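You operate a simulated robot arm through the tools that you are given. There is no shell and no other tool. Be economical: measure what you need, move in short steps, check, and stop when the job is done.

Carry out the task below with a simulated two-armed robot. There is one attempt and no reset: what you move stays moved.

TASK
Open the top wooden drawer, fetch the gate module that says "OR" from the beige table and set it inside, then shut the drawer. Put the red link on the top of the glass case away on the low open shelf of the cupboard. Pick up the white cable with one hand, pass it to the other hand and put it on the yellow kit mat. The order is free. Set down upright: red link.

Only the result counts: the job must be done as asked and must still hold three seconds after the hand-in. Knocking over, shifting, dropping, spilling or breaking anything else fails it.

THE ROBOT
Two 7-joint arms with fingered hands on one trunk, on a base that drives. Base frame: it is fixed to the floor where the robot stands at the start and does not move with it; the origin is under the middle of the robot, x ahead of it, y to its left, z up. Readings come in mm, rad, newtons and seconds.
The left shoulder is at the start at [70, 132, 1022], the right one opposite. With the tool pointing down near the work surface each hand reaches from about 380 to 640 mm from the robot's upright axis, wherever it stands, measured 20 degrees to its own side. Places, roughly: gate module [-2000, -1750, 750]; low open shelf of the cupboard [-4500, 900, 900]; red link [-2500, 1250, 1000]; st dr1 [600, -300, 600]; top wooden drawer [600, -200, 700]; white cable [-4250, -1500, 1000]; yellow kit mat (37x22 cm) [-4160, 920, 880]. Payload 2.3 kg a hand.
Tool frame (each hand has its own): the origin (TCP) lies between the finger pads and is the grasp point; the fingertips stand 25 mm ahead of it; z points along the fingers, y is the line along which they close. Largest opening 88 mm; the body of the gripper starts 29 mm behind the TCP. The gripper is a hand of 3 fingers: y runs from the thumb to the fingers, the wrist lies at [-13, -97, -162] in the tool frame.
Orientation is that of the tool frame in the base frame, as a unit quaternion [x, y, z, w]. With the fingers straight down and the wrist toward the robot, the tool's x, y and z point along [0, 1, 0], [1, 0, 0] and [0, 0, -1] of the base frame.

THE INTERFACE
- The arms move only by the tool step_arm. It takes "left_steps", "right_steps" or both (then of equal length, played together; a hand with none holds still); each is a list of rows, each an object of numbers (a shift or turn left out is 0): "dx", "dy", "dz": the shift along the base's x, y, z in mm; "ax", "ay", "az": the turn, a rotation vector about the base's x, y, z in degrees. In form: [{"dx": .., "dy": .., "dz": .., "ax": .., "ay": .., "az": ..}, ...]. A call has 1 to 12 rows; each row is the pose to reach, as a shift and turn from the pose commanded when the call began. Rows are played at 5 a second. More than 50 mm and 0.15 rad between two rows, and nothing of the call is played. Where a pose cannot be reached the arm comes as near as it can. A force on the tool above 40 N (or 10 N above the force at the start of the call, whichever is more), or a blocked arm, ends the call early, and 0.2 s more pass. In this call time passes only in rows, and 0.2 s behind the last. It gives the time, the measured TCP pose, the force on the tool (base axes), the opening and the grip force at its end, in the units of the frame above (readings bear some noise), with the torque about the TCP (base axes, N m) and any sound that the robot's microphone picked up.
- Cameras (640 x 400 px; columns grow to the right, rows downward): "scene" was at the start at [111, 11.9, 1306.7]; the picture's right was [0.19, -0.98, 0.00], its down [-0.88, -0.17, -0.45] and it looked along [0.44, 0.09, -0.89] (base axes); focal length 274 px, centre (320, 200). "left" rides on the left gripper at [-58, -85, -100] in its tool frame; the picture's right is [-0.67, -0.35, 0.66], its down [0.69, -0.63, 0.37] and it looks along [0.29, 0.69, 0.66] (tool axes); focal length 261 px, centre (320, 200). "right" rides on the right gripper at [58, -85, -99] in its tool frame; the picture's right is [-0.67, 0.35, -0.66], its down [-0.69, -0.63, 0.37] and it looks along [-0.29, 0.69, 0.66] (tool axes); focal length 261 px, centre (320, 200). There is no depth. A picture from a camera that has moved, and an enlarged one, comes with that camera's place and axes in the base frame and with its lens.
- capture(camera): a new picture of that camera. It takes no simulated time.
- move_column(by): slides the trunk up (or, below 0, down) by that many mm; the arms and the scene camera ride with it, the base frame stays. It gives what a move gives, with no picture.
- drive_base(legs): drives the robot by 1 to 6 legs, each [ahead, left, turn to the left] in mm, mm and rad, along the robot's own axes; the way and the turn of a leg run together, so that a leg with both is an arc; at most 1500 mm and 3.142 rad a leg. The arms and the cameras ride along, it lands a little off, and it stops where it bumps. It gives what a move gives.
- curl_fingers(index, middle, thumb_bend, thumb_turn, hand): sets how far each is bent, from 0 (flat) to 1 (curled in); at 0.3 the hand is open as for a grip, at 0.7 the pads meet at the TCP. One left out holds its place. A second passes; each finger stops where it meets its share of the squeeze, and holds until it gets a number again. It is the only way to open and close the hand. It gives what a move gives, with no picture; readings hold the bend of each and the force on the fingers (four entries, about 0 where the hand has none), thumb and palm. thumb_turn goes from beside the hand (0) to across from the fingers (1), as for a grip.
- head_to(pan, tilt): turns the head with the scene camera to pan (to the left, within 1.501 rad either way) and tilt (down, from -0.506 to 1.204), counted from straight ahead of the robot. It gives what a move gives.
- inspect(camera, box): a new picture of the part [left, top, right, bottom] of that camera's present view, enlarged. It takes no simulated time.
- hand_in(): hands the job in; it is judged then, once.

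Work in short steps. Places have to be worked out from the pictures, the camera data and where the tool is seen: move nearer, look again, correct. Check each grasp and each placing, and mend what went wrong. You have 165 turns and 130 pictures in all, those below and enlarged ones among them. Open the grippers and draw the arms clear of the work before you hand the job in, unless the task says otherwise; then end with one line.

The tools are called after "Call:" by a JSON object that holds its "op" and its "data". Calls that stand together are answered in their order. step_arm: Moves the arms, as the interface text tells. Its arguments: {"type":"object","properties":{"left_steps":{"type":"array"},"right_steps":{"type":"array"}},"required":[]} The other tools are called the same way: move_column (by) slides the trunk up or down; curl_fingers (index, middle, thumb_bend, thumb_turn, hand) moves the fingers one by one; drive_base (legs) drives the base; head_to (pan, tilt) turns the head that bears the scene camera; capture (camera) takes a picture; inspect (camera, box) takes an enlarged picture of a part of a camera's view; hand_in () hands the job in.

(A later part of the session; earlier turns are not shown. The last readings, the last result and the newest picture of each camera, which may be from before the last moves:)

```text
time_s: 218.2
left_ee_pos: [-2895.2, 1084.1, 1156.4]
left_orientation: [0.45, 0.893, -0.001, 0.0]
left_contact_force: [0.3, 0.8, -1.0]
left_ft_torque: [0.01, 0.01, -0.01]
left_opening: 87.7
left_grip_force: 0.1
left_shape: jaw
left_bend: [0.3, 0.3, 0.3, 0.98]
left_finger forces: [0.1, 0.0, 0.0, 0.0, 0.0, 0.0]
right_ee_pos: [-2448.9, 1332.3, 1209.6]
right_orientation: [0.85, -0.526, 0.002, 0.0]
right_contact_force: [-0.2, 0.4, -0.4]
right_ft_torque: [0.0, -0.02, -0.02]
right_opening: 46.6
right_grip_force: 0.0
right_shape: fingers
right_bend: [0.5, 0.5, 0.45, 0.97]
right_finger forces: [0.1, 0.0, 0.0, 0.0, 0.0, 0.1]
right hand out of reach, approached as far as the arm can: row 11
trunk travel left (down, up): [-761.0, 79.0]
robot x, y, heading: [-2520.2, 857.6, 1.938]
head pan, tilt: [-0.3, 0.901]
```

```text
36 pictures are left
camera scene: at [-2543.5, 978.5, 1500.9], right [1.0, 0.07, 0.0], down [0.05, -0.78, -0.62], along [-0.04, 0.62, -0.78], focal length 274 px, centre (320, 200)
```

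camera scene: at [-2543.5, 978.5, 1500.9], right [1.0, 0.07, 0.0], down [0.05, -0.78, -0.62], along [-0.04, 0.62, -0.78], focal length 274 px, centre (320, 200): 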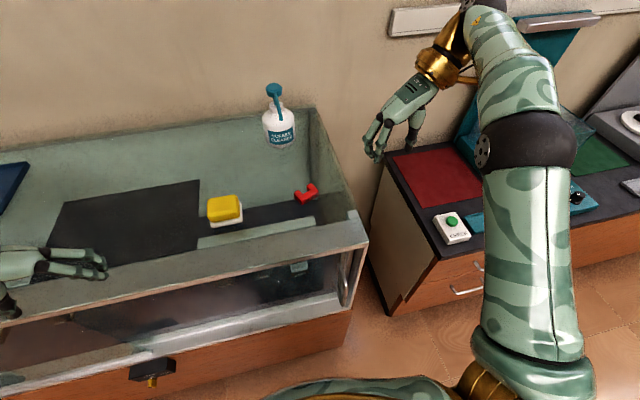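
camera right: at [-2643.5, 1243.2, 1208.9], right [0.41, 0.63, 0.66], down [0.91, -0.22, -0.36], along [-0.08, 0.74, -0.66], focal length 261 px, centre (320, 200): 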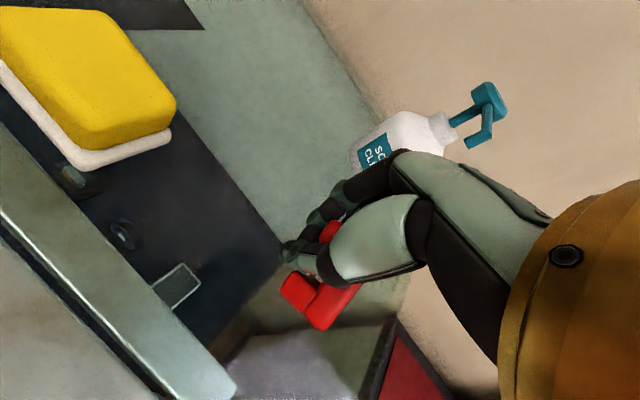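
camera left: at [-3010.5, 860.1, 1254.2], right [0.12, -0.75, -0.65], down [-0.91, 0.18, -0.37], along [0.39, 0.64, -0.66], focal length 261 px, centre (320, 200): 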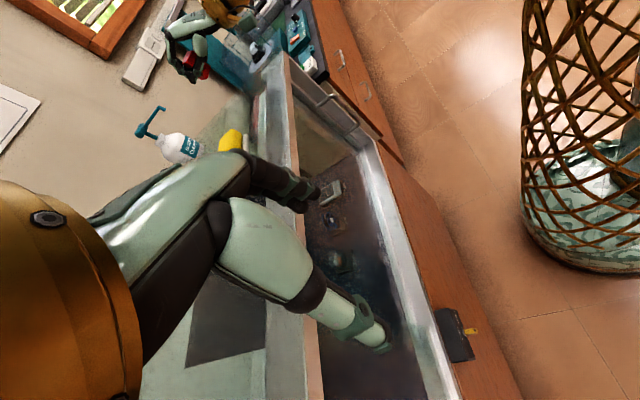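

Link at (-2594,1343). I set the opening to ~70 mm, move over it and descend to just above.

Call:
{"op": "curl_fingers", "data": {"hand": "right", "index": 0.36, "middle": 0.36, "thumb_bend": 0.36}}

Call:
{"op": "step_arm", "data": {"right_steps": [{"dx": -40, "dy": 1, "az": 2}, {"dx": -80, "dy": 2, "az": 4}, {"dx": -120, "dy": 3, "az": 4}, {"dx": -141, "dy": 4, "dz": -25, "az": 4}, {"dx": -141, "dy": 4, "dz": -60, "az": 4}, {"dx": -141, "dy": 4, "dz": -90, "az": 4}]}}

Call:
{"op": "capture", "data": {"camera": "right"}}

```text
time_s: 219.2
left_ee_pos: [-2894.2, 1086.1, 1156.7]
left_orientation: [0.451, 0.893, -0.001, 0.001]
left_contact_force: [0.6, -0.7, -0.5]
left_ft_torque: [-0.05, -0.01, -0.04]
left_opening: 87.8
left_grip_force: 0.0
left_shape: jaw
left_bend: [0.3, 0.3, 0.3, 0.98]
left_finger forces: [0.0, 0.0, 0.0, 0.0, 0.1, 0.0]
right_ee_pos: [-2450.1, 1333.6, 1209.9]
right_orientation: [0.85, -0.526, 0.001, -0.001]
right_contact_force: [0.8, 0.8, 0.5]
right_ft_torque: [0.01, 0.01, 0.0]
right_opening: 71.6
right_grip_force: 0.1
right_shape: fingers
right_bend: [0.36, 0.36, 0.36, 0.97]
right_finger forces: [0.0, 0.0, 0.0, 0.1, 0.0, 0.1]
trunk travel left (down, up): [-761.0, 79.0]
robot x, y, heading: [-2520.9, 857.9, 1.936]
head pan, tilt: [-0.3, 0.901]
```

```text
time_s: 220.6
left_ee_pos: [-2895.2, 1086.2, 1155.0]
left_orientation: [0.449, 0.893, 0.0, 0.001]
left_contact_force: [-0.8, 0.4, 0.2]
left_ft_torque: [0.01, 0.02, 0.05]
left_opening: 87.9
left_grip_force: 0.0
left_shape: jaw
left_bend: [0.3, 0.3, 0.3, 0.98]
left_finger forces: [0.0, 0.0, 0.0, 0.0, 0.0, 0.0]
right_ee_pos: [-2591.0, 1335.7, 1120.7]
right_orientation: [0.868, -0.496, 0.001, -0.001]
right_contact_force: [-0.1, 0.2, 0.8]
right_ft_torque: [0.02, 0.01, 0.03]
right_opening: 71.9
right_grip_force: 0.2
right_shape: fingers
right_bend: [0.36, 0.36, 0.36, 0.97]
right_finger forces: [0.0, 0.1, 0.0, 0.0, 0.0, 0.1]
right hand out of reach, approached as far as the arm can: row 2, 3, 4
trunk travel left (down, up): [-761.0, 79.0]
robot x, y, heading: [-2518.5, 858.1, 1.943]
head pan, tilt: [-0.3, 0.901]
```

```text
35 pictures are left
camera right: at [-2489.3, 1329.3, 1220.0], right [-0.64, 0.4, 0.65], down [0.2, 0.91, -0.36], along [-0.74, -0.11, -0.66], focal length 261 px, centre (320, 200)
```

right: 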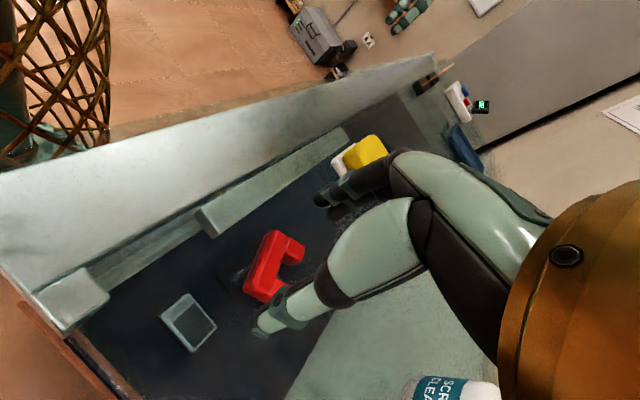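

The wrist view gives the crossbar at ~50° (legs at ~140°), so the hand needs ~19° more yaw. I apply that and descend.

Call:
{"op": "step_arm", "data": {"right_steps": [{"dx": -1, "dy": 1, "az": 6.5}, {"dx": -1, "dy": 2, "az": 13}, {"dx": -1, "dy": 2, "az": 19}, {"dx": -1, "dy": 2, "dz": -18, "az": 19}, {"dx": -1, "dy": 2, "dz": -32, "az": 19}, {"dx": -1, "dy": 2, "dz": -40, "az": 19}]}}

Call:
{"op": "capture", "data": {"camera": "right"}}

```text
time_s: 222.0
left_ee_pos: [-2894.9, 1085.8, 1155.4]
left_orientation: [0.45, 0.893, -0.001, 0.001]
left_contact_force: [0.2, 0.2, -0.4]
left_ft_torque: [0.03, 0.04, 0.02]
left_opening: 87.6
left_grip_force: 0.0
left_shape: jaw
left_bend: [0.3, 0.3, 0.3, 0.98]
left_finger forces: [0.0, 0.0, 0.0, 0.0, 0.0, 0.0]
right_ee_pos: [-2576.4, 1322.3, 1083.6]
right_orientation: [0.938, -0.346, 0.001, -0.001]
right_contact_force: [-0.1, 0.6, 0.5]
right_ft_torque: [-0.01, -0.02, 0.0]
right_opening: 72.0
right_grip_force: 0.1
right_shape: fingers
right_bend: [0.36, 0.36, 0.36, 0.97]
right_finger forces: [0.1, 0.0, 0.1, 0.0, 0.0, 0.0]
right hand out of reach, approached as far as the arm can: row 1, 2, 3, 4, 5, 6
trunk travel left (down, up): [-761.0, 79.0]
robot x, y, heading: [-2519.9, 854.0, 1.939]
head pan, tilt: [-0.3, 0.901]
```

```text
34 pictures are left
camera right: at [-2477.6, 1348.9, 1186.1], right [-0.74, 0.17, 0.65], down [-0.11, 0.92, -0.36], along [-0.67, -0.34, -0.66], focal length 261 px, centre (320, 200)
```

right: 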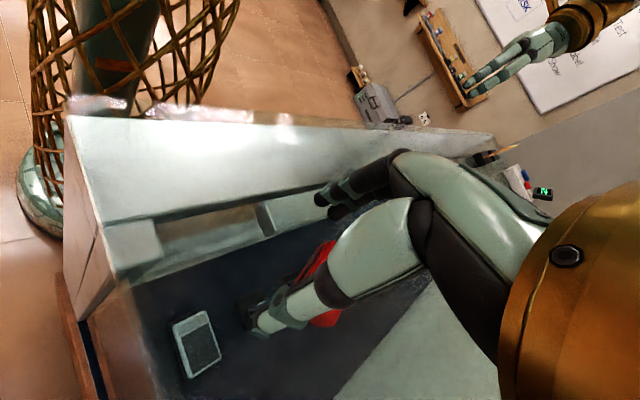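

The hand fell 23 mm short (reach limit). I lift a bit, nudge the base, and descend again.

Call:
{"op": "step_arm", "data": {"right_steps": [{"dz": 18}, {"dz": 36}]}}

Call:
{"op": "drive_base", "data": {"legs": [[24, 12, 0]]}}

```text
time_s: 222.6
left_ee_pos: [-2895.9, 1086.3, 1156.4]
left_orientation: [0.45, 0.893, -0.001, 0.001]
left_contact_force: [-0.4, 0.0, -0.5]
left_ft_torque: [0.0, 0.04, 0.03]
left_opening: 87.8
left_grip_force: 0.0
left_shape: jaw
left_bend: [0.3, 0.3, 0.3, 0.98]
left_finger forces: [0.1, 0.1, 0.1, 0.0, 0.0, 0.1]
right_ee_pos: [-2572.7, 1317.2, 1121.7]
right_orientation: [0.938, -0.346, 0.002, -0.002]
right_contact_force: [-0.5, -0.1, 0.4]
right_ft_torque: [-0.01, 0.04, 0.01]
right_opening: 71.8
right_grip_force: 0.0
right_shape: fingers
right_bend: [0.36, 0.36, 0.36, 0.97]
right_finger forces: [0.0, 0.0, 0.0, 0.0, 0.0, 0.0]
right hand out of reach, approached as far as the arm can: row 1, 2
trunk travel left (down, up): [-761.0, 79.0]
robot x, y, heading: [-2517.8, 855.7, 1.942]
head pan, tilt: [-0.3, 0.901]
```

```text
time_s: 223.4
left_ee_pos: [-2910.2, 1098.8, 1158.6]
left_orientation: [0.451, 0.893, 0.0, -0.001]
left_contact_force: [0.7, 0.1, 0.4]
left_ft_torque: [0.04, 0.03, -0.03]
left_opening: 87.7
left_grip_force: 0.0
left_shape: jaw
left_bend: [0.3, 0.3, 0.3, 0.98]
left_finger forces: [0.0, 0.0, 0.0, 0.1, 0.0, 0.1]
right_ee_pos: [-2588.4, 1332.0, 1123.7]
right_orientation: [0.938, -0.347, -0.002, -0.003]
right_contact_force: [-0.1, -0.5, -0.5]
right_ft_torque: [0.0, 0.01, -0.02]
right_opening: 72.0
right_grip_force: 0.0
right_shape: fingers
right_bend: [0.36, 0.36, 0.36, 0.97]
right_finger forces: [0.0, 0.0, 0.0, 0.0, 0.0, 0.0]
trunk travel left (down, up): [-761.0, 79.0]
robot x, y, heading: [-2538.7, 875.8, 1.939]
head pan, tilt: [-0.3, 0.901]
```

Now nearly on target; I descend with a small correction.

Call:
{"op": "step_arm", "data": {"right_steps": [{"dx": -3, "dy": 4, "dz": -15}, {"dx": -4, "dy": 6, "dz": -30}, {"dx": -4, "dy": 6, "dz": -40}]}}

Call:
{"op": "inspect", "data": {"camera": "right", "box": [200, 140, 440, 360]}}

```text
time_s: 224.2
left_ee_pos: [-2915.4, 1104.1, 1155.5]
left_orientation: [0.45, 0.893, -0.002, 0.0]
left_contact_force: [-0.5, 0.1, -0.1]
left_ft_torque: [0.02, -0.01, -0.01]
left_opening: 87.5
left_grip_force: 0.2
left_shape: jaw
left_bend: [0.3, 0.3, 0.3, 0.98]
left_finger forces: [0.1, 0.1, 0.1, 0.0, 0.1, 0.0]
right_ee_pos: [-2594.7, 1340.7, 1081.8]
right_orientation: [0.938, -0.346, 0.001, 0.0]
right_contact_force: [1.0, 0.0, -0.2]
right_ft_torque: [0.0, -0.03, 0.01]
right_opening: 72.0
right_grip_force: 0.0
right_shape: fingers
right_bend: [0.36, 0.36, 0.36, 0.97]
right_finger forces: [0.1, 0.0, 0.0, 0.0, 0.0, 0.0]
right hand out of reach, approached as far as the arm can: row 2
trunk travel left (down, up): [-761.0, 79.0]
robot x, y, heading: [-2540.6, 875.8, 1.939]
head pan, tilt: [-0.3, 0.901]
```

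```text
1.82 times, centred on (320, 250) of right
camera zoom: at [-2496.1, 1367.8, 1182.1], right [-0.74, 0.17, 0.65], down [-0.11, 0.92, -0.37], along [-0.67, -0.34, -0.66], focal length 474 px, centre (320, 109)
```

zoom: 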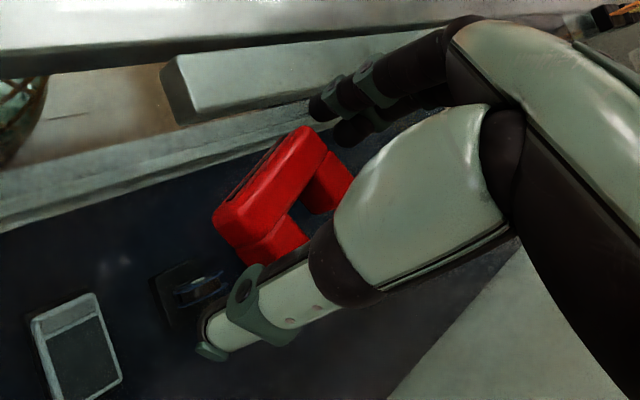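

The link sits between thumb and fingers. I ease the yaw back 10°, lower 3 mm, and close.

Call:
{"op": "step_arm", "data": {"right_steps": [{"az": -5, "dz": -2}, {"az": -10, "dz": -4}]}}

Call:
{"op": "curl_fingers", "data": {"hand": "right", "index": 0.65, "middle": 0.65, "thumb_bend": 0.65}}

Call:
{"op": "inspect", "data": {"camera": "right", "box": [200, 140, 440, 360]}}

```text
time_s: 224.8
left_ee_pos: [-2914.6, 1100.4, 1157.1]
left_orientation: [0.45, 0.893, 0.0, -0.001]
left_contact_force: [-0.5, -0.6, 0.1]
left_ft_torque: [0.01, -0.03, -0.04]
left_opening: 87.9
left_grip_force: 0.1
left_shape: jaw
left_bend: [0.3, 0.3, 0.3, 0.98]
left_finger forces: [0.0, 0.1, 0.1, 0.1, 0.0, 0.1]
right_ee_pos: [-2594.7, 1339.2, 1078.6]
right_orientation: [0.904, -0.427, 0.0, -0.002]
right_contact_force: [1.1, -1.6, 8.1]
right_ft_torque: [-0.22, 0.26, 0.11]
right_opening: 71.6
right_grip_force: 4.0
right_shape: fingers
right_bend: [0.36, 0.35, 0.36, 0.97]
right_finger forces: [0.1, 8.0, 0.0, 0.1, 0.0, 0.0]
trunk travel left (down, up): [-761.0, 79.0]
robot x, y, heading: [-2539.1, 877.3, 1.938]
head pan, tilt: [-0.3, 0.901]
```

```text
time_s: 225.8
left_ee_pos: [-2918.4, 1096.7, 1156.3]
left_orientation: [0.449, 0.894, 0.002, -0.001]
left_contact_force: [0.3, -0.3, -0.2]
left_ft_torque: [0.03, 0.04, 0.02]
left_opening: 87.8
left_grip_force: 0.0
left_shape: jaw
left_bend: [0.3, 0.3, 0.3, 0.98]
left_finger forces: [0.1, 0.0, 0.0, 0.0, 0.0, 0.0]
right_ee_pos: [-2597.8, 1335.3, 1082.0]
right_orientation: [0.905, -0.426, 0.0, -0.004]
right_contact_force: [-5.2, -4.8, 22.8]
right_ft_torque: [-0.53, 1.0, 0.11]
right_opening: 38.8
right_grip_force: 21.0
right_shape: fingers
right_bend: [0.51, 0.43, 0.54, 0.97]
right_finger forces: [9.0, 24.0, 0.1, 0.1, 8.9, 0.1]
trunk travel left (down, up): [-761.0, 79.0]
robot x, y, heading: [-2537.5, 879.9, 1.942]
head pan, tilt: [-0.3, 0.901]
```

```text
1.82 times, centred on (320, 250) of right
camera zoom: at [-2495.8, 1344.2, 1181.4], right [-0.7, 0.29, 0.66], down [0.05, 0.93, -0.36], along [-0.71, -0.22, -0.66], focal length 474 px, centre (320, 109)
```

zoom: 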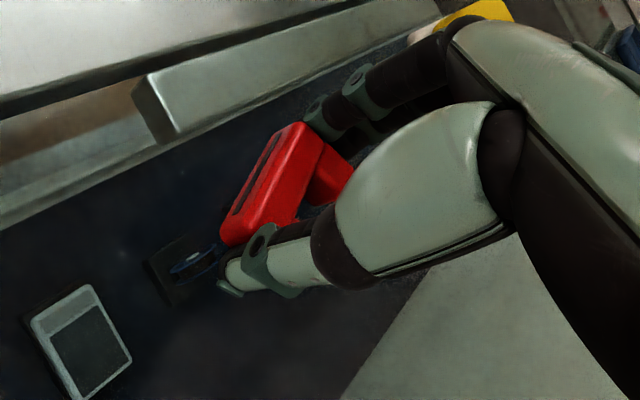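

It's pinched between thumb and fingers across the width. I lift and check.

Call:
{"op": "step_arm", "data": {"right_steps": [{"dz": 15}, {"dz": 40}, {"dz": 75}]}}

Call:
{"op": "inspect", "data": {"camera": "right", "box": [200, 140, 440, 360]}}

```text
time_s: 226.6
left_ee_pos: [-2915.5, 1102.2, 1156.7]
left_orientation: [0.45, 0.893, -0.001, 0.0]
left_contact_force: [0.3, 0.1, 0.1]
left_ft_torque: [0.01, 0.0, 0.01]
left_opening: 87.7
left_grip_force: 0.1
left_shape: jaw
left_bend: [0.3, 0.3, 0.3, 0.98]
left_finger forces: [0.0, 0.1, 0.1, 0.1, 0.0, 0.0]
right_ee_pos: [-2595.7, 1339.6, 1155.1]
right_orientation: [0.905, -0.426, 0.002, -0.002]
right_contact_force: [0.4, 0.0, -0.2]
right_ft_torque: [0.01, 0.01, 0.0]
right_opening: 38.7
right_grip_force: 11.2
right_shape: fingers
right_bend: [0.52, 0.52, 0.54, 0.97]
right_finger forces: [8.5, 2.3, 0.1, 0.0, 10.9, 0.0]
trunk travel left (down, up): [-761.0, 79.0]
robot x, y, heading: [-2543.8, 878.5, 1.936]
head pan, tilt: [-0.3, 0.901]
```

```text
1.82 times, centred on (320, 250) of right
camera zoom: at [-2494.6, 1349.1, 1254.8], right [-0.7, 0.29, 0.65], down [0.05, 0.93, -0.36], along [-0.71, -0.22, -0.66], focal length 474 px, centre (320, 109)
```

zoom: 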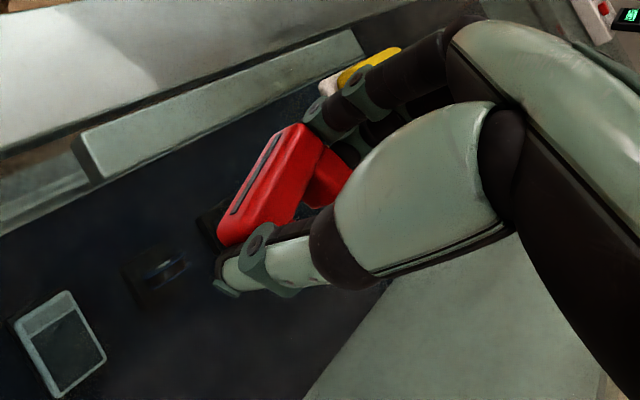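

Firmly held, slot side facing the tool's +x. I yaw the hand back to standard while drawing it in, then move the base away from the case.

Call:
{"op": "step_arm", "data": {"right_steps": [{"dx": 5, "dy": -5, "dz": 8, "az": -8.5}, {"dx": 10, "dy": -10, "dz": 15, "az": -17}, {"dx": 15, "dy": -15, "dz": 20, "az": -25.5}, {"dx": 20, "dy": -20, "dz": 25, "az": -34}, {"dx": 25, "dy": -25, "dz": 30, "az": -42.5}, {"dx": 30, "dy": -30, "dz": 30, "az": -51}, {"dx": 35, "dy": -35, "dz": 30, "az": -59.5}, {"dx": 40, "dy": -40, "dz": 30, "az": -68}, {"dx": 45, "dy": -44, "dz": 30, "az": -76.5}, {"dx": 50, "dy": -44, "dz": 30, "az": -85}, {"dx": 53, "dy": -44, "dz": 30, "az": -93.5}, {"dx": 53, "dy": -44, "dz": 30, "az": -102}]}}

Call:
{"op": "drive_base", "data": {"legs": [[-350, 0, 0]]}}

```text
time_s: 229.2
left_ee_pos: [-2915.9, 1103.6, 1156.4]
left_orientation: [0.451, 0.893, -0.001, 0.001]
left_contact_force: [-0.4, 0.3, -0.3]
left_ft_torque: [0.03, 0.04, 0.0]
left_opening: 87.7
left_grip_force: 0.0
left_shape: jaw
left_bend: [0.3, 0.3, 0.3, 0.98]
left_finger forces: [0.1, 0.0, 0.0, 0.0, 0.0, 0.0]
right_ee_pos: [-2542.3, 1314.4, 1178.1]
right_orientation: [-0.238, 0.971, -0.002, 0.001]
right_contact_force: [-0.1, -0.5, -0.5]
right_ft_torque: [0.02, -0.02, 0.02]
right_opening: 38.5
right_grip_force: 10.9
right_shape: fingers
right_bend: [0.52, 0.52, 0.54, 0.97]
right_finger forces: [8.3, 2.4, 0.0, 0.0, 10.9, 0.0]
right hand out of reach, approached as far as the arm can: row 11, 12
trunk travel left (down, up): [-761.0, 79.0]
robot x, y, heading: [-2539.0, 876.2, 1.939]
head pan, tilt: [-0.3, 0.901]
```

```text
time_s: 231.5
left_ee_pos: [-2789.8, 783.1, 1154.4]
left_orientation: [0.455, 0.89, -0.002, 0.001]
left_contact_force: [0.2, 0.5, -0.7]
left_ft_torque: [-0.02, -0.02, 0.01]
left_opening: 87.8
left_grip_force: 0.0
left_shape: jaw
left_bend: [0.3, 0.3, 0.3, 0.98]
left_finger forces: [0.0, 0.1, 0.0, 0.0, 0.0, 0.0]
right_ee_pos: [-2412.4, 989.0, 1177.2]
right_orientation: [-0.233, 0.973, -0.003, -0.001]
right_contact_force: [1.0, 0.4, 0.0]
right_ft_torque: [-0.02, 0.03, -0.02]
right_opening: 38.7
right_grip_force: 10.8
right_shape: fingers
right_bend: [0.52, 0.52, 0.54, 0.97]
right_finger forces: [8.5, 2.4, 0.1, 0.0, 10.8, 0.1]
trunk travel left (down, up): [-761.0, 79.0]
robot x, y, heading: [-2412.6, 549.7, 1.93]
head pan, tilt: [-0.3, 0.901]
```

Now drive to the cupboard, stopping short, and look at the shelf.

Call:
{"op": "drive_base", "data": {"legs": [[135, 989, -0.01], [135, 989, -0.01]]}}

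Call:
{"op": "head_to", "data": {"pan": -0.1, "tilt": 0.75}}

Call:
{"op": "capture", "data": {"camera": "scene"}}

```text
time_s: 241.5
left_ee_pos: [-4747.6, 379.6, 1155.5]
left_orientation: [0.468, 0.884, -0.001, 0.0]
left_contact_force: [0.4, 1.0, 0.2]
left_ft_torque: [0.0, 0.0, 0.01]
left_opening: 87.5
left_grip_force: 0.1
left_shape: jaw
left_bend: [0.3, 0.3, 0.3, 0.98]
left_finger forces: [0.1, 0.1, 0.0, 0.1, 0.1, 0.1]
right_ee_pos: [-4365.4, 575.0, 1177.0]
right_orientation: [-0.22, 0.976, -0.002, -0.002]
right_contact_force: [0.5, -0.2, -0.7]
right_ft_torque: [-0.01, -0.01, 0.01]
right_opening: 38.7
right_grip_force: 10.5
right_shape: fingers
right_bend: [0.52, 0.52, 0.54, 0.97]
right_finger forces: [8.4, 2.5, 0.0, 0.0, 10.8, 0.0]
trunk travel left (down, up): [-761.0, 79.0]
robot x, y, heading: [-4380.9, 134.9, 1.897]
head pan, tilt: [-0.3, 0.901]
```

```text
time_s: 242.2
left_ee_pos: [-4749.5, 378.6, 1154.6]
left_orientation: [0.467, 0.884, -0.002, 0.001]
left_contact_force: [-0.7, 1.0, -0.1]
left_ft_torque: [-0.01, 0.0, -0.03]
left_opening: 87.5
left_grip_force: 0.0
left_shape: jaw
left_bend: [0.3, 0.3, 0.3, 0.98]
left_finger forces: [0.0, 0.1, 0.1, 0.0, 0.1, 0.0]
right_ee_pos: [-4366.0, 575.8, 1178.0]
right_orientation: [-0.219, 0.976, -0.002, -0.002]
right_contact_force: [0.1, 1.0, -0.3]
right_ft_torque: [0.01, 0.01, 0.02]
right_opening: 38.7
right_grip_force: 10.2
right_shape: fingers
right_bend: [0.52, 0.52, 0.54, 0.97]
right_finger forces: [8.4, 2.4, 0.0, 0.1, 10.7, 0.0]
trunk travel left (down, up): [-761.0, 79.0]
robot x, y, heading: [-4379.9, 133.0, 1.898]
head pan, tilt: [-0.099, 0.75]
```

```text
30 pictures are left
camera scene: at [-4418.9, 264.7, 1512.7], right [0.97, 0.23, 0.0], down [0.16, -0.66, -0.73], along [-0.17, 0.71, -0.68], focal length 274 px, centre (320, 200)
```

scene: 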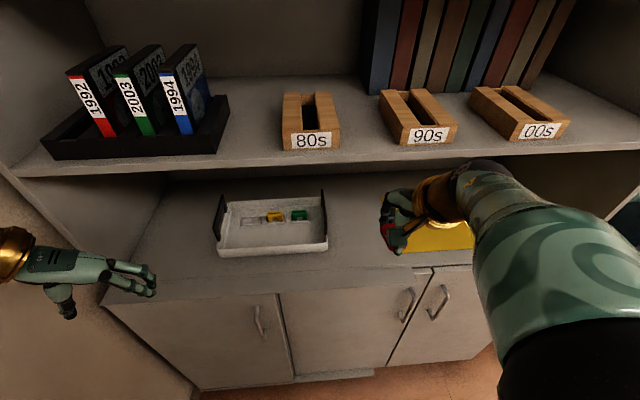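

The gap between tray and mat is free; I aim for the link at (-4430,755,880). I roll the hand 75° so that the link's legs point down, and lower the trunk, before entering.

Call:
{"op": "step_arm", "data": {"right_steps": [{"ax": -3.56, "ay": 7.53}, {"ax": -7.1, "ay": 15.1}, {"ax": -10.7, "ay": 22.6}, {"ax": -14.2, "ay": 30.1}, {"ax": -17.8, "ay": 37.7}, {"ax": -21.4, "ay": 45.2}, {"ax": -24.9, "ay": 52.7}, {"ax": -28.5, "ay": 60.2}, {"ax": -32, "ay": 67.8}]}}

Call:
{"op": "move_column", "data": {"by": -170}}

Call:
{"op": "capture", "data": {"camera": "scene"}}

```text
time_s: 244.2
left_ee_pos: [-4749.0, 380.1, 1155.0]
left_orientation: [0.467, 0.884, 0.0, 0.0]
left_contact_force: [0.4, -0.3, 0.5]
left_ft_torque: [0.04, 0.01, -0.03]
left_opening: 87.7
left_grip_force: 0.0
left_shape: jaw
left_bend: [0.3, 0.3, 0.3, 0.98]
left_finger forces: [0.0, 0.1, 0.0, 0.1, 0.0, 0.0]
right_ee_pos: [-4366.1, 576.5, 1177.9]
right_orientation: [-0.173, 0.772, -0.134, -0.596]
right_contact_force: [-0.3, 0.5, -0.3]
right_ft_torque: [0.0, 0.0, 0.02]
right_opening: 38.6
right_grip_force: 10.7
right_shape: fingers
right_bend: [0.52, 0.52, 0.54, 0.97]
right_finger forces: [8.4, 2.3, 0.0, 0.1, 10.7, 0.0]
trunk travel left (down, up): [-761.0, 79.0]
robot x, y, heading: [-4382.6, 135.8, 1.902]
head pan, tilt: [-0.099, 0.75]
```

```text
time_s: 246.1
left_ee_pos: [-4749.1, 379.8, 986.3]
left_orientation: [0.467, 0.884, -0.002, 0.0]
left_contact_force: [0.4, 0.0, 0.4]
left_ft_torque: [0.02, 0.0, 0.01]
left_opening: 87.7
left_grip_force: 0.0
left_shape: jaw
left_bend: [0.3, 0.3, 0.3, 0.98]
left_finger forces: [0.1, 0.1, 0.0, 0.0, 0.0, 0.1]
right_ee_pos: [-4365.5, 576.8, 1007.5]
right_orientation: [-0.175, 0.773, -0.135, -0.594]
right_contact_force: [-0.5, 1.0, 0.1]
right_ft_torque: [0.0, 0.01, 0.01]
right_opening: 38.7
right_grip_force: 10.3
right_shape: fingers
right_bend: [0.52, 0.52, 0.54, 0.97]
right_finger forces: [8.3, 2.3, 0.0, 0.1, 10.7, 0.0]
trunk travel left (down, up): [-591.0, 249.0]
robot x, y, heading: [-4381.8, 136.1, 1.898]
head pan, tilt: [-0.099, 0.75]
```

```text
29 pictures are left
camera scene: at [-4418.7, 264.6, 1342.7], right [0.97, 0.23, 0.0], down [0.16, -0.66, -0.73], along [-0.17, 0.71, -0.68], focal length 274 px, centre (320, 200)
```

scene: 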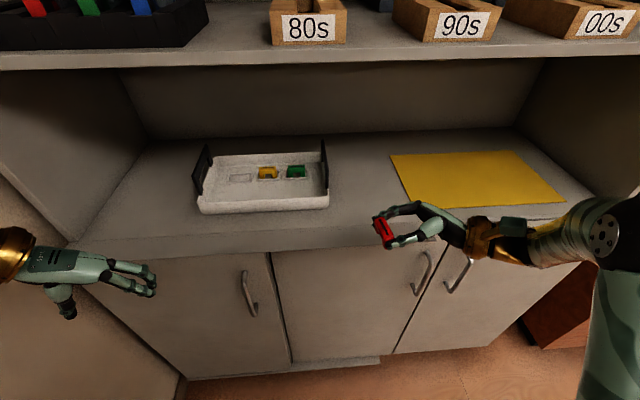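

Rolled fine. I zoom to check the link's orientation in the hand.

Call:
{"op": "inspect", "data": {"camera": "scene", "box": [345, 195, 465, 270]}}

```text
5.33 times, centred on (405, 232) of scene
camera zoom: at [-4418.7, 264.6, 1342.7], right [0.97, 0.23, 0.0], down [0.16, -0.66, -0.73], along [-0.17, 0.71, -0.68], focal length 1462 px, centre (-133, 27)
```

zoom: 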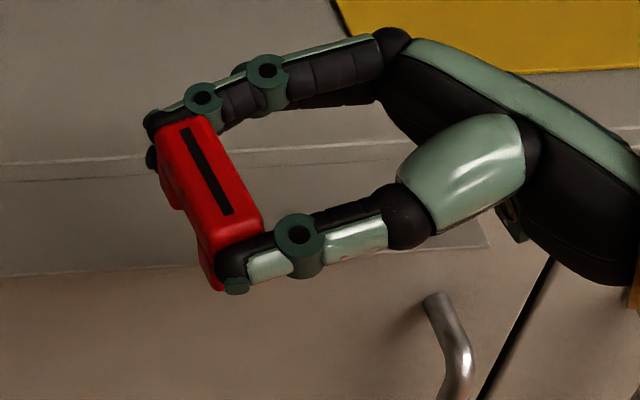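

The slot side is on top and legs point down: upright. I drive in, extend, and lower to just above the shelf.

Call:
{"op": "drive_base", "data": {"legs": [[115, -11, 0]]}}

Call:
{"op": "step_arm", "data": {"right_steps": [{"dx": -8, "dy": 24, "dz": -20}, {"dx": -16, "dy": 47, "dz": -45}, {"dx": -24, "dy": 71, "dz": -75}]}}

Call:
{"op": "inspect", "data": {"camera": "scene", "box": [260, 110, 500, 270]}}

```text
time_s: 247.4
left_ee_pos: [-4775.7, 491.2, 985.9]
left_orientation: [0.469, 0.883, 0.0, 0.0]
left_contact_force: [-0.6, -0.8, -0.3]
left_ft_torque: [0.01, -0.01, 0.01]
left_opening: 87.7
left_grip_force: 0.1
left_shape: jaw
left_bend: [0.3, 0.3, 0.3, 0.98]
left_finger forces: [0.1, 0.1, 0.0, 0.0, 0.0, 0.2]
right_ee_pos: [-4392.4, 687.5, 1008.2]
right_orientation: [-0.175, 0.774, -0.133, -0.594]
right_contact_force: [-0.4, -0.7, -0.4]
right_ft_torque: [0.02, -0.03, 0.04]
right_opening: 38.5
right_grip_force: 10.7
right_shape: fingers
right_bend: [0.52, 0.52, 0.54, 0.97]
right_finger forces: [8.4, 2.4, 0.1, 0.0, 10.7, 0.0]
trunk travel left (down, up): [-591.0, 249.0]
robot x, y, heading: [-4413.6, 251.5, 1.905]
head pan, tilt: [-0.099, 0.75]
```

```text
time_s: 248.2
left_ee_pos: [-4775.6, 493.5, 985.5]
left_orientation: [0.469, 0.883, -0.002, 0.001]
left_contact_force: [0.6, 0.0, 0.4]
left_ft_torque: [-0.02, -0.01, 0.0]
left_opening: 88.0
left_grip_force: 0.2
left_shape: jaw
left_bend: [0.3, 0.3, 0.3, 0.98]
left_finger forces: [0.1, 0.0, 0.0, 0.0, 0.0, 0.0]
right_ee_pos: [-4416.6, 761.7, 931.6]
right_orientation: [-0.174, 0.773, -0.135, -0.595]
right_contact_force: [-0.1, -0.3, -0.1]
right_ft_torque: [0.05, -0.02, 0.01]
right_opening: 38.5
right_grip_force: 10.2
right_shape: fingers
right_bend: [0.52, 0.52, 0.54, 0.97]
right_finger forces: [8.4, 2.3, 0.0, 0.1, 10.8, 0.0]
trunk travel left (down, up): [-591.0, 249.0]
robot x, y, heading: [-4409.7, 248.6, 1.9]
head pan, tilt: [-0.099, 0.75]
```

```text
2.50 times, centred on (380, 190) of scene
camera zoom: at [-4445.9, 379.7, 1342.5], right [0.97, 0.23, 0.0], down [0.16, -0.67, -0.73], along [-0.17, 0.71, -0.68], focal length 685 px, centre (170, 225)
```

zoom: 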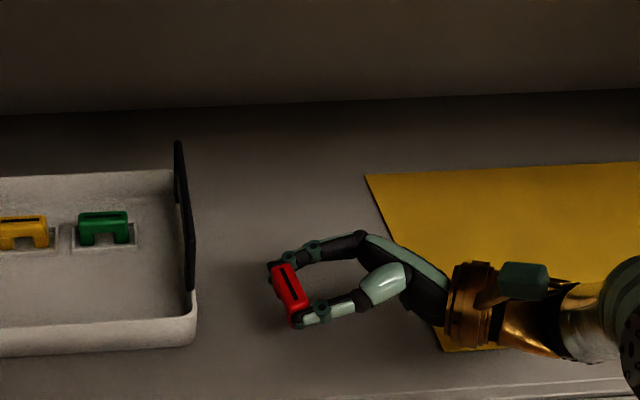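

Positioned between tray and mat. I lower gently to contact.

Call:
{"op": "step_arm", "data": {"right_steps": [{"dz": -10}, {"dz": -16}, {"dz": -20}, {"dz": -24}, {"dz": -27}, {"dz": -30}]}}

```text
time_s: 249.6
left_ee_pos: [-4775.9, 492.0, 985.5]
left_orientation: [0.468, 0.884, -0.002, 0.0]
left_contact_force: [0.5, -0.3, 0.4]
left_ft_torque: [0.01, -0.04, 0.02]
left_opening: 87.6
left_grip_force: 0.0
left_shape: jaw
left_bend: [0.3, 0.3, 0.3, 0.98]
left_finger forces: [0.0, 0.0, 0.0, 0.0, 0.1, 0.0]
right_ee_pos: [-4416.3, 759.0, 902.6]
right_orientation: [-0.174, 0.774, -0.134, -0.594]
right_contact_force: [0.4, 0.0, -0.9]
right_ft_torque: [0.02, -0.04, 0.0]
right_opening: 38.5
right_grip_force: 10.5
right_shape: fingers
right_bend: [0.52, 0.52, 0.54, 0.97]
right_finger forces: [8.3, 2.3, 0.1, 0.0, 10.6, 0.0]
trunk travel left (down, up): [-591.0, 249.0]
robot x, y, heading: [-4408.2, 246.4, 1.902]
head pan, tilt: [-0.099, 0.75]
```

No contact yet at 902; I continue in small steps.

Call:
{"op": "step_arm", "data": {"right_steps": [{"dz": -4}, {"dz": -8}, {"dz": -11}, {"dz": -14}, {"dz": -17}, {"dz": -20}, {"dz": -23}, {"dz": -26}]}}

Call:
{"op": "inspect", "data": {"camera": "scene", "box": [320, 190, 420, 260]}}

```text
time_s: 250.2
left_ee_pos: [-4775.1, 490.6, 987.3]
left_orientation: [0.468, 0.884, 0.0, 0.001]
left_contact_force: [-0.3, -0.2, -0.4]
left_ft_torque: [-0.01, 0.0, 0.04]
left_opening: 87.9
left_grip_force: 0.1
left_shape: jaw
left_bend: [0.3, 0.3, 0.3, 0.98]
left_finger forces: [0.0, 0.1, 0.0, 0.1, 0.0, 0.0]
right_ee_pos: [-4417.5, 759.0, 901.1]
right_orientation: [-0.179, 0.772, -0.127, -0.596]
right_contact_force: [2.6, 0.3, 13.9]
right_ft_torque: [-0.02, -1.22, -0.14]
right_opening: 38.4
right_grip_force: 10.6
right_shape: fingers
right_bend: [0.52, 0.52, 0.54, 0.96]
right_finger forces: [8.5, 2.1, 0.0, 0.0, 10.2, 0.1]
trunk travel left (down, up): [-591.0, 249.0]
robot x, y, heading: [-4411.1, 253.2, 1.899]
head pan, tilt: [-0.099, 0.75]
stopped in row 3 (right hand): the force on the tool passed its limit at 47 N (the readings are from after the stop); the commanded pose is now the measured one
```

```text
5.71 times, centred on (370, 225) of scene
camera zoom: at [-4445.0, 374.3, 1343.1], right [0.97, 0.23, 0.0], down [0.15, -0.66, -0.73], along [-0.17, 0.71, -0.68], focal length 1566 px, centre (34, 57)
```

zoom: 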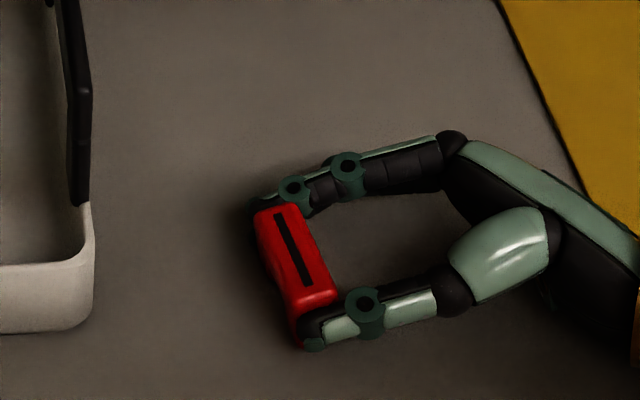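

Torque shows the wrist ring (≈88 mm to the right) touched first, with the link just above the shelf. I rise slightly, unroll 5°, and lower again until the link itself touches.

Call:
{"op": "step_arm", "data": {"right_steps": [{"dz": 5}, {"dz": 5, "ax": 2.1, "ay": -4.5}, {"dz": 2, "ax": 2.1, "ay": -4.5}, {"dz": 0, "ax": 2.1, "ay": -4.5}, {"dz": -2, "ax": 2.1, "ay": -4.5}, {"dz": -4, "ax": 2.1, "ay": -4.5}, {"dz": -6, "ax": 2.1, "ay": -4.5}]}}

```text
time_s: 251.8
left_ee_pos: [-4774.1, 489.8, 988.3]
left_orientation: [0.468, 0.884, 0.0, -0.002]
left_contact_force: [-0.5, 0.4, 0.0]
left_ft_torque: [-0.01, -0.01, -0.03]
left_opening: 87.8
left_grip_force: 0.0
left_shape: jaw
left_bend: [0.3, 0.3, 0.3, 0.98]
left_finger forces: [0.0, 0.0, 0.0, 0.0, 0.1, 0.0]
right_ee_pos: [-4416.7, 759.1, 898.1]
right_orientation: [-0.184, 0.796, -0.116, -0.564]
right_contact_force: [5.5, 9.1, 35.8]
right_ft_torque: [0.35, 0.96, -0.32]
right_opening: 38.4
right_grip_force: 20.9
right_shape: fingers
right_bend: [0.5, 0.49, 0.56, 0.94]
right_finger forces: [11.3, 22.2, 0.0, 0.1, 8.1, 0.0]
trunk travel left (down, up): [-591.0, 249.0]
robot x, y, heading: [-4409.5, 250.8, 1.9]
head pan, tilt: [-0.099, 0.75]
```

Now the contact is at the link/fingertips. I relieve 3 mm and open the hand.

Call:
{"op": "step_arm", "data": {"right_steps": [{"dz": 3}]}}

Call:
{"op": "curl_fingers", "data": {"hand": "right", "index": 0.42, "middle": 0.42, "thumb_bend": 0.42}}

Call:
{"op": "inspect", "data": {"camera": "scene", "box": [320, 190, 420, 260]}}

```text
time_s: 252.2
left_ee_pos: [-4774.1, 488.9, 988.2]
left_orientation: [0.468, 0.884, 0.0, -0.001]
left_contact_force: [-0.3, -0.5, 0.2]
left_ft_torque: [-0.03, -0.01, 0.03]
left_opening: 87.9
left_grip_force: 0.1
left_shape: jaw
left_bend: [0.3, 0.3, 0.3, 0.98]
left_finger forces: [0.1, 0.0, 0.1, 0.0, 0.0, 0.0]
right_ee_pos: [-4417.4, 758.0, 899.1]
right_orientation: [-0.183, 0.797, -0.119, -0.562]
right_contact_force: [5.1, 3.2, 26.2]
right_ft_torque: [0.29, 0.69, -0.17]
right_opening: 38.6
right_grip_force: 18.9
right_shape: fingers
right_bend: [0.5, 0.49, 0.56, 0.94]
right_finger forces: [9.2, 18.5, 0.0, 0.0, 9.9, 0.0]
trunk travel left (down, up): [-591.0, 249.0]
robot x, y, heading: [-4407.3, 249.1, 1.899]
head pan, tilt: [-0.099, 0.75]
```

```text
time_s: 253.2
left_ee_pos: [-4775.5, 489.0, 987.8]
left_orientation: [0.468, 0.884, 0.001, -0.002]
left_contact_force: [-0.6, 0.1, 1.1]
left_ft_torque: [-0.01, -0.01, 0.0]
left_opening: 87.7
left_grip_force: 0.1
left_shape: jaw
left_bend: [0.3, 0.3, 0.3, 0.98]
left_finger forces: [0.0, 0.0, 0.0, 0.0, 0.1, 0.0]
right_ee_pos: [-4417.3, 757.5, 897.6]
right_orientation: [-0.185, 0.798, -0.12, -0.561]
right_contact_force: [2.3, -4.7, 12.9]
right_ft_torque: [0.15, 0.34, 0.14]
right_opening: 58.2
right_grip_force: 6.6
right_shape: fingers
right_bend: [0.43, 0.46, 0.42, 0.97]
right_finger forces: [0.0, 12.2, 0.0, 0.0, 0.0, 0.0]
trunk travel left (down, up): [-591.0, 249.0]
robot x, y, heading: [-4410.8, 252.4, 1.899]
head pan, tilt: [-0.099, 0.75]
```

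```text
5.71 times, centred on (370, 225) of scene
camera zoom: at [-4444.5, 372.6, 1343.3], right [0.97, 0.23, 0.0], down [0.15, -0.66, -0.73], along [-0.17, 0.72, -0.68], focal length 1566 px, centre (34, 57)
```

zoom: 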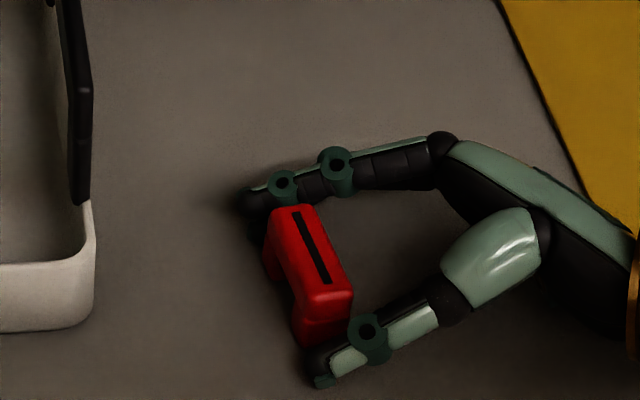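

The link stands upright on its legs. I open a little more and withdraw along the finger axis (right and up).

Call:
{"op": "curl_fingers", "data": {"hand": "right", "index": 0.36, "middle": 0.38, "thumb_bend": 0.36}}

Call:
{"op": "step_arm", "data": {"right_steps": [{"dx": 13, "dy": 6, "dz": 6}, {"dx": 29, "dy": 14, "dz": 13}, {"dx": 46, "dy": 22, "dz": 20}, {"dx": 67, "dy": 32, "dz": 30}, {"dx": 80, "dy": 20, "dz": 50}, {"dx": 95, "dy": -20, "dz": 65}, {"dx": 105, "dy": -60, "dz": 75}]}}

Call:
{"op": "inspect", "data": {"camera": "scene", "box": [280, 110, 500, 270]}}

```text
time_s: 254.2
left_ee_pos: [-4775.8, 490.0, 986.5]
left_orientation: [0.468, 0.884, 0.001, -0.001]
left_contact_force: [-0.7, 0.0, -0.2]
left_ft_torque: [-0.01, 0.0, -0.02]
left_opening: 87.6
left_grip_force: 0.0
left_shape: jaw
left_bend: [0.3, 0.3, 0.3, 0.98]
left_finger forces: [0.0, 0.0, 0.0, 0.0, 0.1, 0.1]
right_ee_pos: [-4417.4, 759.6, 898.2]
right_orientation: [-0.185, 0.798, -0.12, -0.561]
right_contact_force: [0.7, -4.9, 10.4]
right_ft_torque: [0.18, 0.3, 0.13]
right_opening: 71.8
right_grip_force: 4.3
right_shape: fingers
right_bend: [0.36, 0.42, 0.36, 0.97]
right_finger forces: [0.0, 10.1, 0.0, 0.0, 0.1, 0.0]
trunk travel left (down, up): [-591.0, 249.0]
robot x, y, heading: [-4408.7, 249.8, 1.902]
head pan, tilt: [-0.099, 0.75]
```

```text
time_s: 255.8
left_ee_pos: [-4776.2, 491.0, 986.4]
left_orientation: [0.468, 0.884, 0.0, 0.0]
left_contact_force: [-0.3, -0.4, 0.0]
left_ft_torque: [0.04, 0.02, -0.02]
left_opening: 87.7
left_grip_force: 0.0
left_shape: jaw
left_bend: [0.3, 0.3, 0.3, 0.98]
left_finger forces: [0.0, 0.0, 0.0, 0.1, 0.1, 0.1]
right_ee_pos: [-4314.8, 698.6, 973.9]
right_orientation: [-0.183, 0.797, -0.121, -0.562]
right_contact_force: [-0.2, -0.8, -0.4]
right_ft_torque: [0.02, -0.03, -0.06]
right_opening: 71.8
right_grip_force: 0.1
right_shape: fingers
right_bend: [0.36, 0.38, 0.36, 0.97]
right_finger forces: [0.0, 0.1, 0.0, 0.0, 0.1, 0.0]
trunk travel left (down, up): [-591.0, 249.0]
robot x, y, heading: [-4407.9, 244.6, 1.896]
head pan, tilt: [-0.099, 0.75]
```

```text
2.50 times, centred on (390, 190) of scene
camera zoom: at [-4445.4, 376.7, 1342.8], right [0.97, 0.23, 0.0], down [0.15, -0.66, -0.73], along [-0.17, 0.71, -0.68], focal length 685 px, centre (145, 225)
```

zoom: 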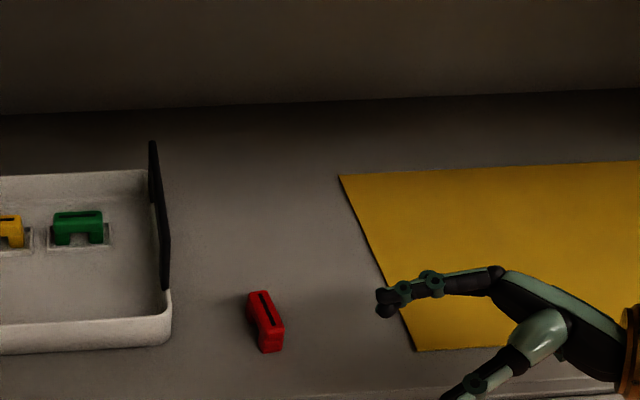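

Red link is done. I back out, unroll the right hand, restore the left hand's yaw, and turn toward the cable's place.

Call:
{"op": "drive_base", "data": {"legs": [[-260, 0, 0], [-60, -400, 0]]}}

Call:
{"op": "step_arm", "data": {"right_steps": [{"ax": 3.3, "ay": -7}, {"ax": 6.6, "ay": -14.1}, {"ax": 10, "ay": -21.1}, {"ax": 13.3, "ay": -28.1}, {"ax": 16.6, "ay": -35.2}, {"ax": 19.9, "ay": -42.2}, {"ax": 23.3, "ay": -49.2}, {"ax": 26.6, "ay": -56.3}, {"ax": 29.9, "ay": -63.3}], "left_steps": [{"az": 8.3}, {"az": 16.6}, {"az": 24.9}, {"az": 33.2}, {"az": 41.5}, {"az": 49.8}, {"az": 58.1}, {"az": 66.4}, {"az": 74}]}}

Call:
{"op": "drive_base", "data": {"legs": [[0, 0, 2.77], [450, 0, 0]]}}

Call:
{"op": "head_to", "data": {"pan": -0.2, "tilt": 0.45}}

Call:
{"op": "capture", "data": {"camera": "scene"}}

```text
time_s: 259.8
left_ee_pos: [-4291.8, 324.4, 985.4]
left_orientation: [0.466, 0.885, 0.0, 0.0]
left_contact_force: [0.4, -1.0, 0.1]
left_ft_torque: [0.01, 0.05, 0.01]
left_opening: 87.5
left_grip_force: 0.1
left_shape: jaw
left_bend: [0.3, 0.3, 0.3, 0.98]
left_finger forces: [0.0, 0.0, 0.1, 0.0, 0.0, 0.1]
right_ee_pos: [-3831.5, 533.7, 973.6]
right_orientation: [-0.184, 0.797, -0.124, -0.561]
right_contact_force: [0.2, 0.2, 0.4]
right_ft_torque: [0.01, 0.0, -0.01]
right_opening: 71.8
right_grip_force: 0.1
right_shape: fingers
right_bend: [0.36, 0.38, 0.36, 0.97]
right_finger forces: [0.0, 0.0, 0.1, 0.0, 0.0, 0.0]
trunk travel left (down, up): [-591.0, 249.0]
robot x, y, heading: [-3923.3, 80.8, 1.903]
head pan, tilt: [-0.099, 0.75]
```

```text
time_s: 261.8
left_ee_pos: [-4290.3, 322.9, 985.3]
left_orientation: [-0.161, 0.987, 0.0, 0.003]
left_contact_force: [1.4, 0.2, 0.1]
left_ft_torque: [0.03, 0.01, -0.04]
left_opening: 87.9
left_grip_force: 0.2
left_shape: jaw
left_bend: [0.3, 0.3, 0.3, 0.98]
left_finger forces: [0.0, 0.0, 0.1, 0.0, 0.1, 0.0]
right_ee_pos: [-3828.0, 532.5, 973.4]
right_orientation: [-0.221, 0.975, 0.0, -0.006]
right_contact_force: [0.0, 0.0, 0.2]
right_ft_torque: [0.01, 0.03, 0.02]
right_opening: 71.8
right_grip_force: 0.1
right_shape: fingers
right_bend: [0.36, 0.38, 0.36, 0.97]
right_finger forces: [0.1, 0.1, 0.1, 0.1, 0.0, 0.0]
trunk travel left (down, up): [-591.0, 249.0]
robot x, y, heading: [-3925.3, 82.1, 1.904]
head pan, tilt: [-0.099, 0.75]
```

```text
time_s: 271.2
left_ee_pos: [-3649.4, -715.8, 986.3]
left_orientation: [1.0, 0.001, -0.002, 0.0]
left_contact_force: [-0.7, 0.2, 0.0]
left_ft_torque: [-0.01, 0.02, 0.0]
left_opening: 87.6
left_grip_force: 0.0
left_shape: jaw
left_bend: [0.3, 0.3, 0.3, 0.98]
left_finger forces: [0.1, 0.0, 0.0, 0.0, 0.1, 0.1]
right_ee_pos: [-4150.6, -769.7, 973.8]
right_orientation: [0.998, 0.064, 0.007, 0.0]
right_contact_force: [0.1, 0.5, -0.3]
right_ft_torque: [0.03, -0.03, -0.01]
right_opening: 71.7
right_grip_force: 0.1
right_shape: fingers
right_bend: [0.36, 0.38, 0.36, 0.97]
right_finger forces: [0.0, 0.0, 0.0, 0.0, 0.0, 0.0]
trunk travel left (down, up): [-591.0, 249.0]
robot x, y, heading: [-3918.1, -372.6, -1.561]
head pan, tilt: [-0.099, 0.75]
```

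```text
time_s: 272.0
left_ee_pos: [-3647.6, -717.6, 986.0]
left_orientation: [1.0, 0.001, -0.003, 0.0]
left_contact_force: [0.6, 0.3, 0.9]
left_ft_torque: [-0.01, -0.01, 0.03]
left_opening: 87.6
left_grip_force: 0.0
left_shape: jaw
left_bend: [0.3, 0.3, 0.3, 0.98]
left_finger forces: [0.0, 0.0, 0.0, 0.0, 0.0, 0.0]
right_ee_pos: [-4152.9, -769.7, 974.1]
right_orientation: [0.998, 0.063, 0.009, 0.0]
right_contact_force: [-0.6, -0.6, 0.1]
right_ft_torque: [-0.02, 0.03, 0.02]
right_opening: 71.9
right_grip_force: 0.0
right_shape: fingers
right_bend: [0.36, 0.38, 0.36, 0.97]
right_finger forces: [0.0, 0.1, 0.0, 0.0, 0.1, 0.0]
trunk travel left (down, up): [-591.0, 249.0]
robot x, y, heading: [-3917.7, -371.8, -1.562]
head pan, tilt: [-0.201, 0.45]
```

```text
23 pictures are left
camera scene: at [-3936.6, -512.6, 1369.1], right [-0.98, 0.19, 0.0], down [0.08, 0.43, -0.9], along [-0.17, -0.88, -0.44], focal length 274 px, centre (320, 200)
```

scene: 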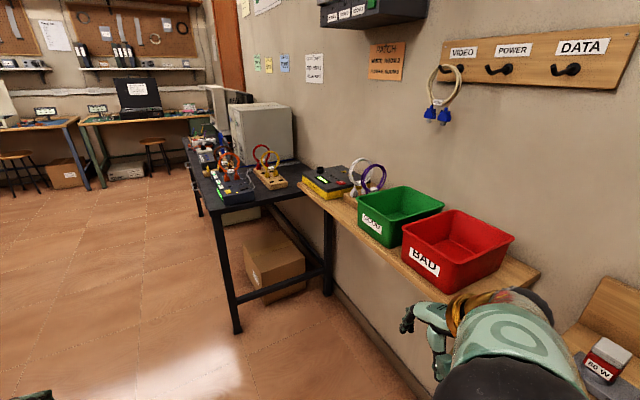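

The white cable appears to be the loop on a small wooden stand next to the purple one, beside the green bin. I zoom.

Call:
{"op": "inspect", "data": {"camera": "scene", "box": [290, 140, 410, 240]}}

```text
4.00 times, centred on (350, 190) of scene
camera zoom: at [-3936.6, -512.6, 1369.1], right [-0.98, 0.19, 0.0], down [0.08, 0.43, -0.9], along [-0.17, -0.88, -0.44], focal length 1096 px, centre (200, 240)
```

zoom: 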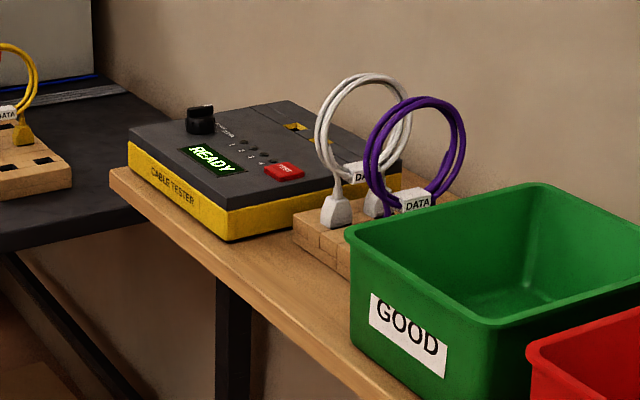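

I raise the trunk (bins are ~1040 high), move away from the wall, turn to face the shelf, and approach so the left hand can reach the cable.

Call:
{"op": "move_column", "data": {"by": 245}}

Call:
{"op": "drive_base", "data": {"legs": [[0, 300, 0], [0, 0, -1.25], [330, 620, 0]]}}

Call:
{"op": "head_to", "data": {"pan": 0.2, "tilt": 0.75}}

Call:
{"op": "capture", "data": {"camera": "scene"}}

```text
time_s: 274.5
left_ee_pos: [-3646.2, -717.2, 1231.2]
left_orientation: [1.0, 0.001, -0.002, 0.0]
left_contact_force: [0.3, 0.0, 0.5]
left_ft_torque: [0.02, -0.02, 0.03]
left_opening: 87.7
left_grip_force: 0.0
left_shape: jaw
left_bend: [0.3, 0.3, 0.3, 0.98]
left_finger forces: [0.0, 0.0, 0.0, 0.1, 0.0, 0.1]
right_ee_pos: [-4151.6, -769.9, 1217.6]
right_orientation: [0.998, 0.063, 0.009, 0.0]
right_contact_force: [-0.2, 1.1, -0.5]
right_ft_torque: [0.0, 0.01, 0.0]
right_opening: 71.7
right_grip_force: 0.1
right_shape: fingers
right_bend: [0.36, 0.38, 0.36, 0.97]
right_finger forces: [0.0, 0.0, 0.1, 0.0, 0.0, 0.0]
trunk travel left (down, up): [-836.0, 4.0]
robot x, y, heading: [-3920.0, -370.6, -1.556]
head pan, tilt: [-0.201, 0.45]
```

```text
time_s: 283.1
left_ee_pos: [-3949.1, -1426.0, 1231.9]
left_orientation: [0.818, -0.576, -0.001, -0.001]
left_contact_force: [-1.3, -0.1, -0.8]
left_ft_torque: [0.01, 0.03, -0.02]
left_opening: 87.9
left_grip_force: 0.1
left_shape: jaw
left_bend: [0.3, 0.3, 0.3, 0.98]
left_finger forces: [0.1, 0.1, 0.0, 0.0, 0.1, 0.1]
right_ee_pos: [-4167.6, -968.8, 1218.5]
right_orientation: [0.851, -0.524, 0.007, 0.005]
right_contact_force: [0.3, -0.3, -0.7]
right_ft_torque: [0.03, 0.01, 0.0]
right_opening: 71.7
right_grip_force: 0.0
right_shape: fingers
right_bend: [0.36, 0.38, 0.36, 0.97]
right_finger forces: [0.0, 0.0, 0.0, 0.0, 0.0, 0.0]
trunk travel left (down, up): [-836.0, 4.0]
robot x, y, heading: [-3711.3, -1058.5, -2.789]
head pan, tilt: [-0.201, 0.45]
```

```text
time_s: 284.0
left_ee_pos: [-3948.4, -1427.3, 1230.7]
left_orientation: [0.817, -0.577, -0.001, -0.003]
left_contact_force: [-0.2, 0.1, -0.2]
left_ft_torque: [0.02, 0.0, 0.01]
left_opening: 87.7
left_grip_force: 0.1
left_shape: jaw
left_bend: [0.3, 0.3, 0.3, 0.98]
left_finger forces: [0.0, 0.1, 0.0, 0.1, 0.0, 0.0]
right_ee_pos: [-4166.3, -969.4, 1217.7]
right_orientation: [0.851, -0.525, 0.006, 0.005]
right_contact_force: [0.2, -0.2, -0.2]
right_ft_torque: [0.01, 0.0, 0.0]
right_opening: 71.8
right_grip_force: 0.2
right_shape: fingers
right_bend: [0.36, 0.38, 0.36, 0.97]
right_finger forces: [0.0, 0.0, 0.0, 0.1, 0.0, 0.1]
trunk travel left (down, up): [-836.0, 4.0]
robot x, y, heading: [-3713.5, -1057.1, -2.792]
head pan, tilt: [0.201, 0.75]
```

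```text
21 pictures are left
camera scene: at [-3833.0, -1117.8, 1587.7], right [-0.52, 0.85, 0.0], down [0.58, 0.36, -0.73], along [-0.62, -0.38, -0.68], focal length 274 px, centre (320, 200)
```

scene: 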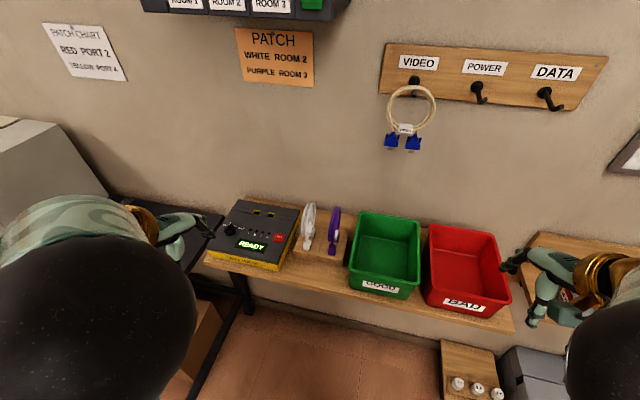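

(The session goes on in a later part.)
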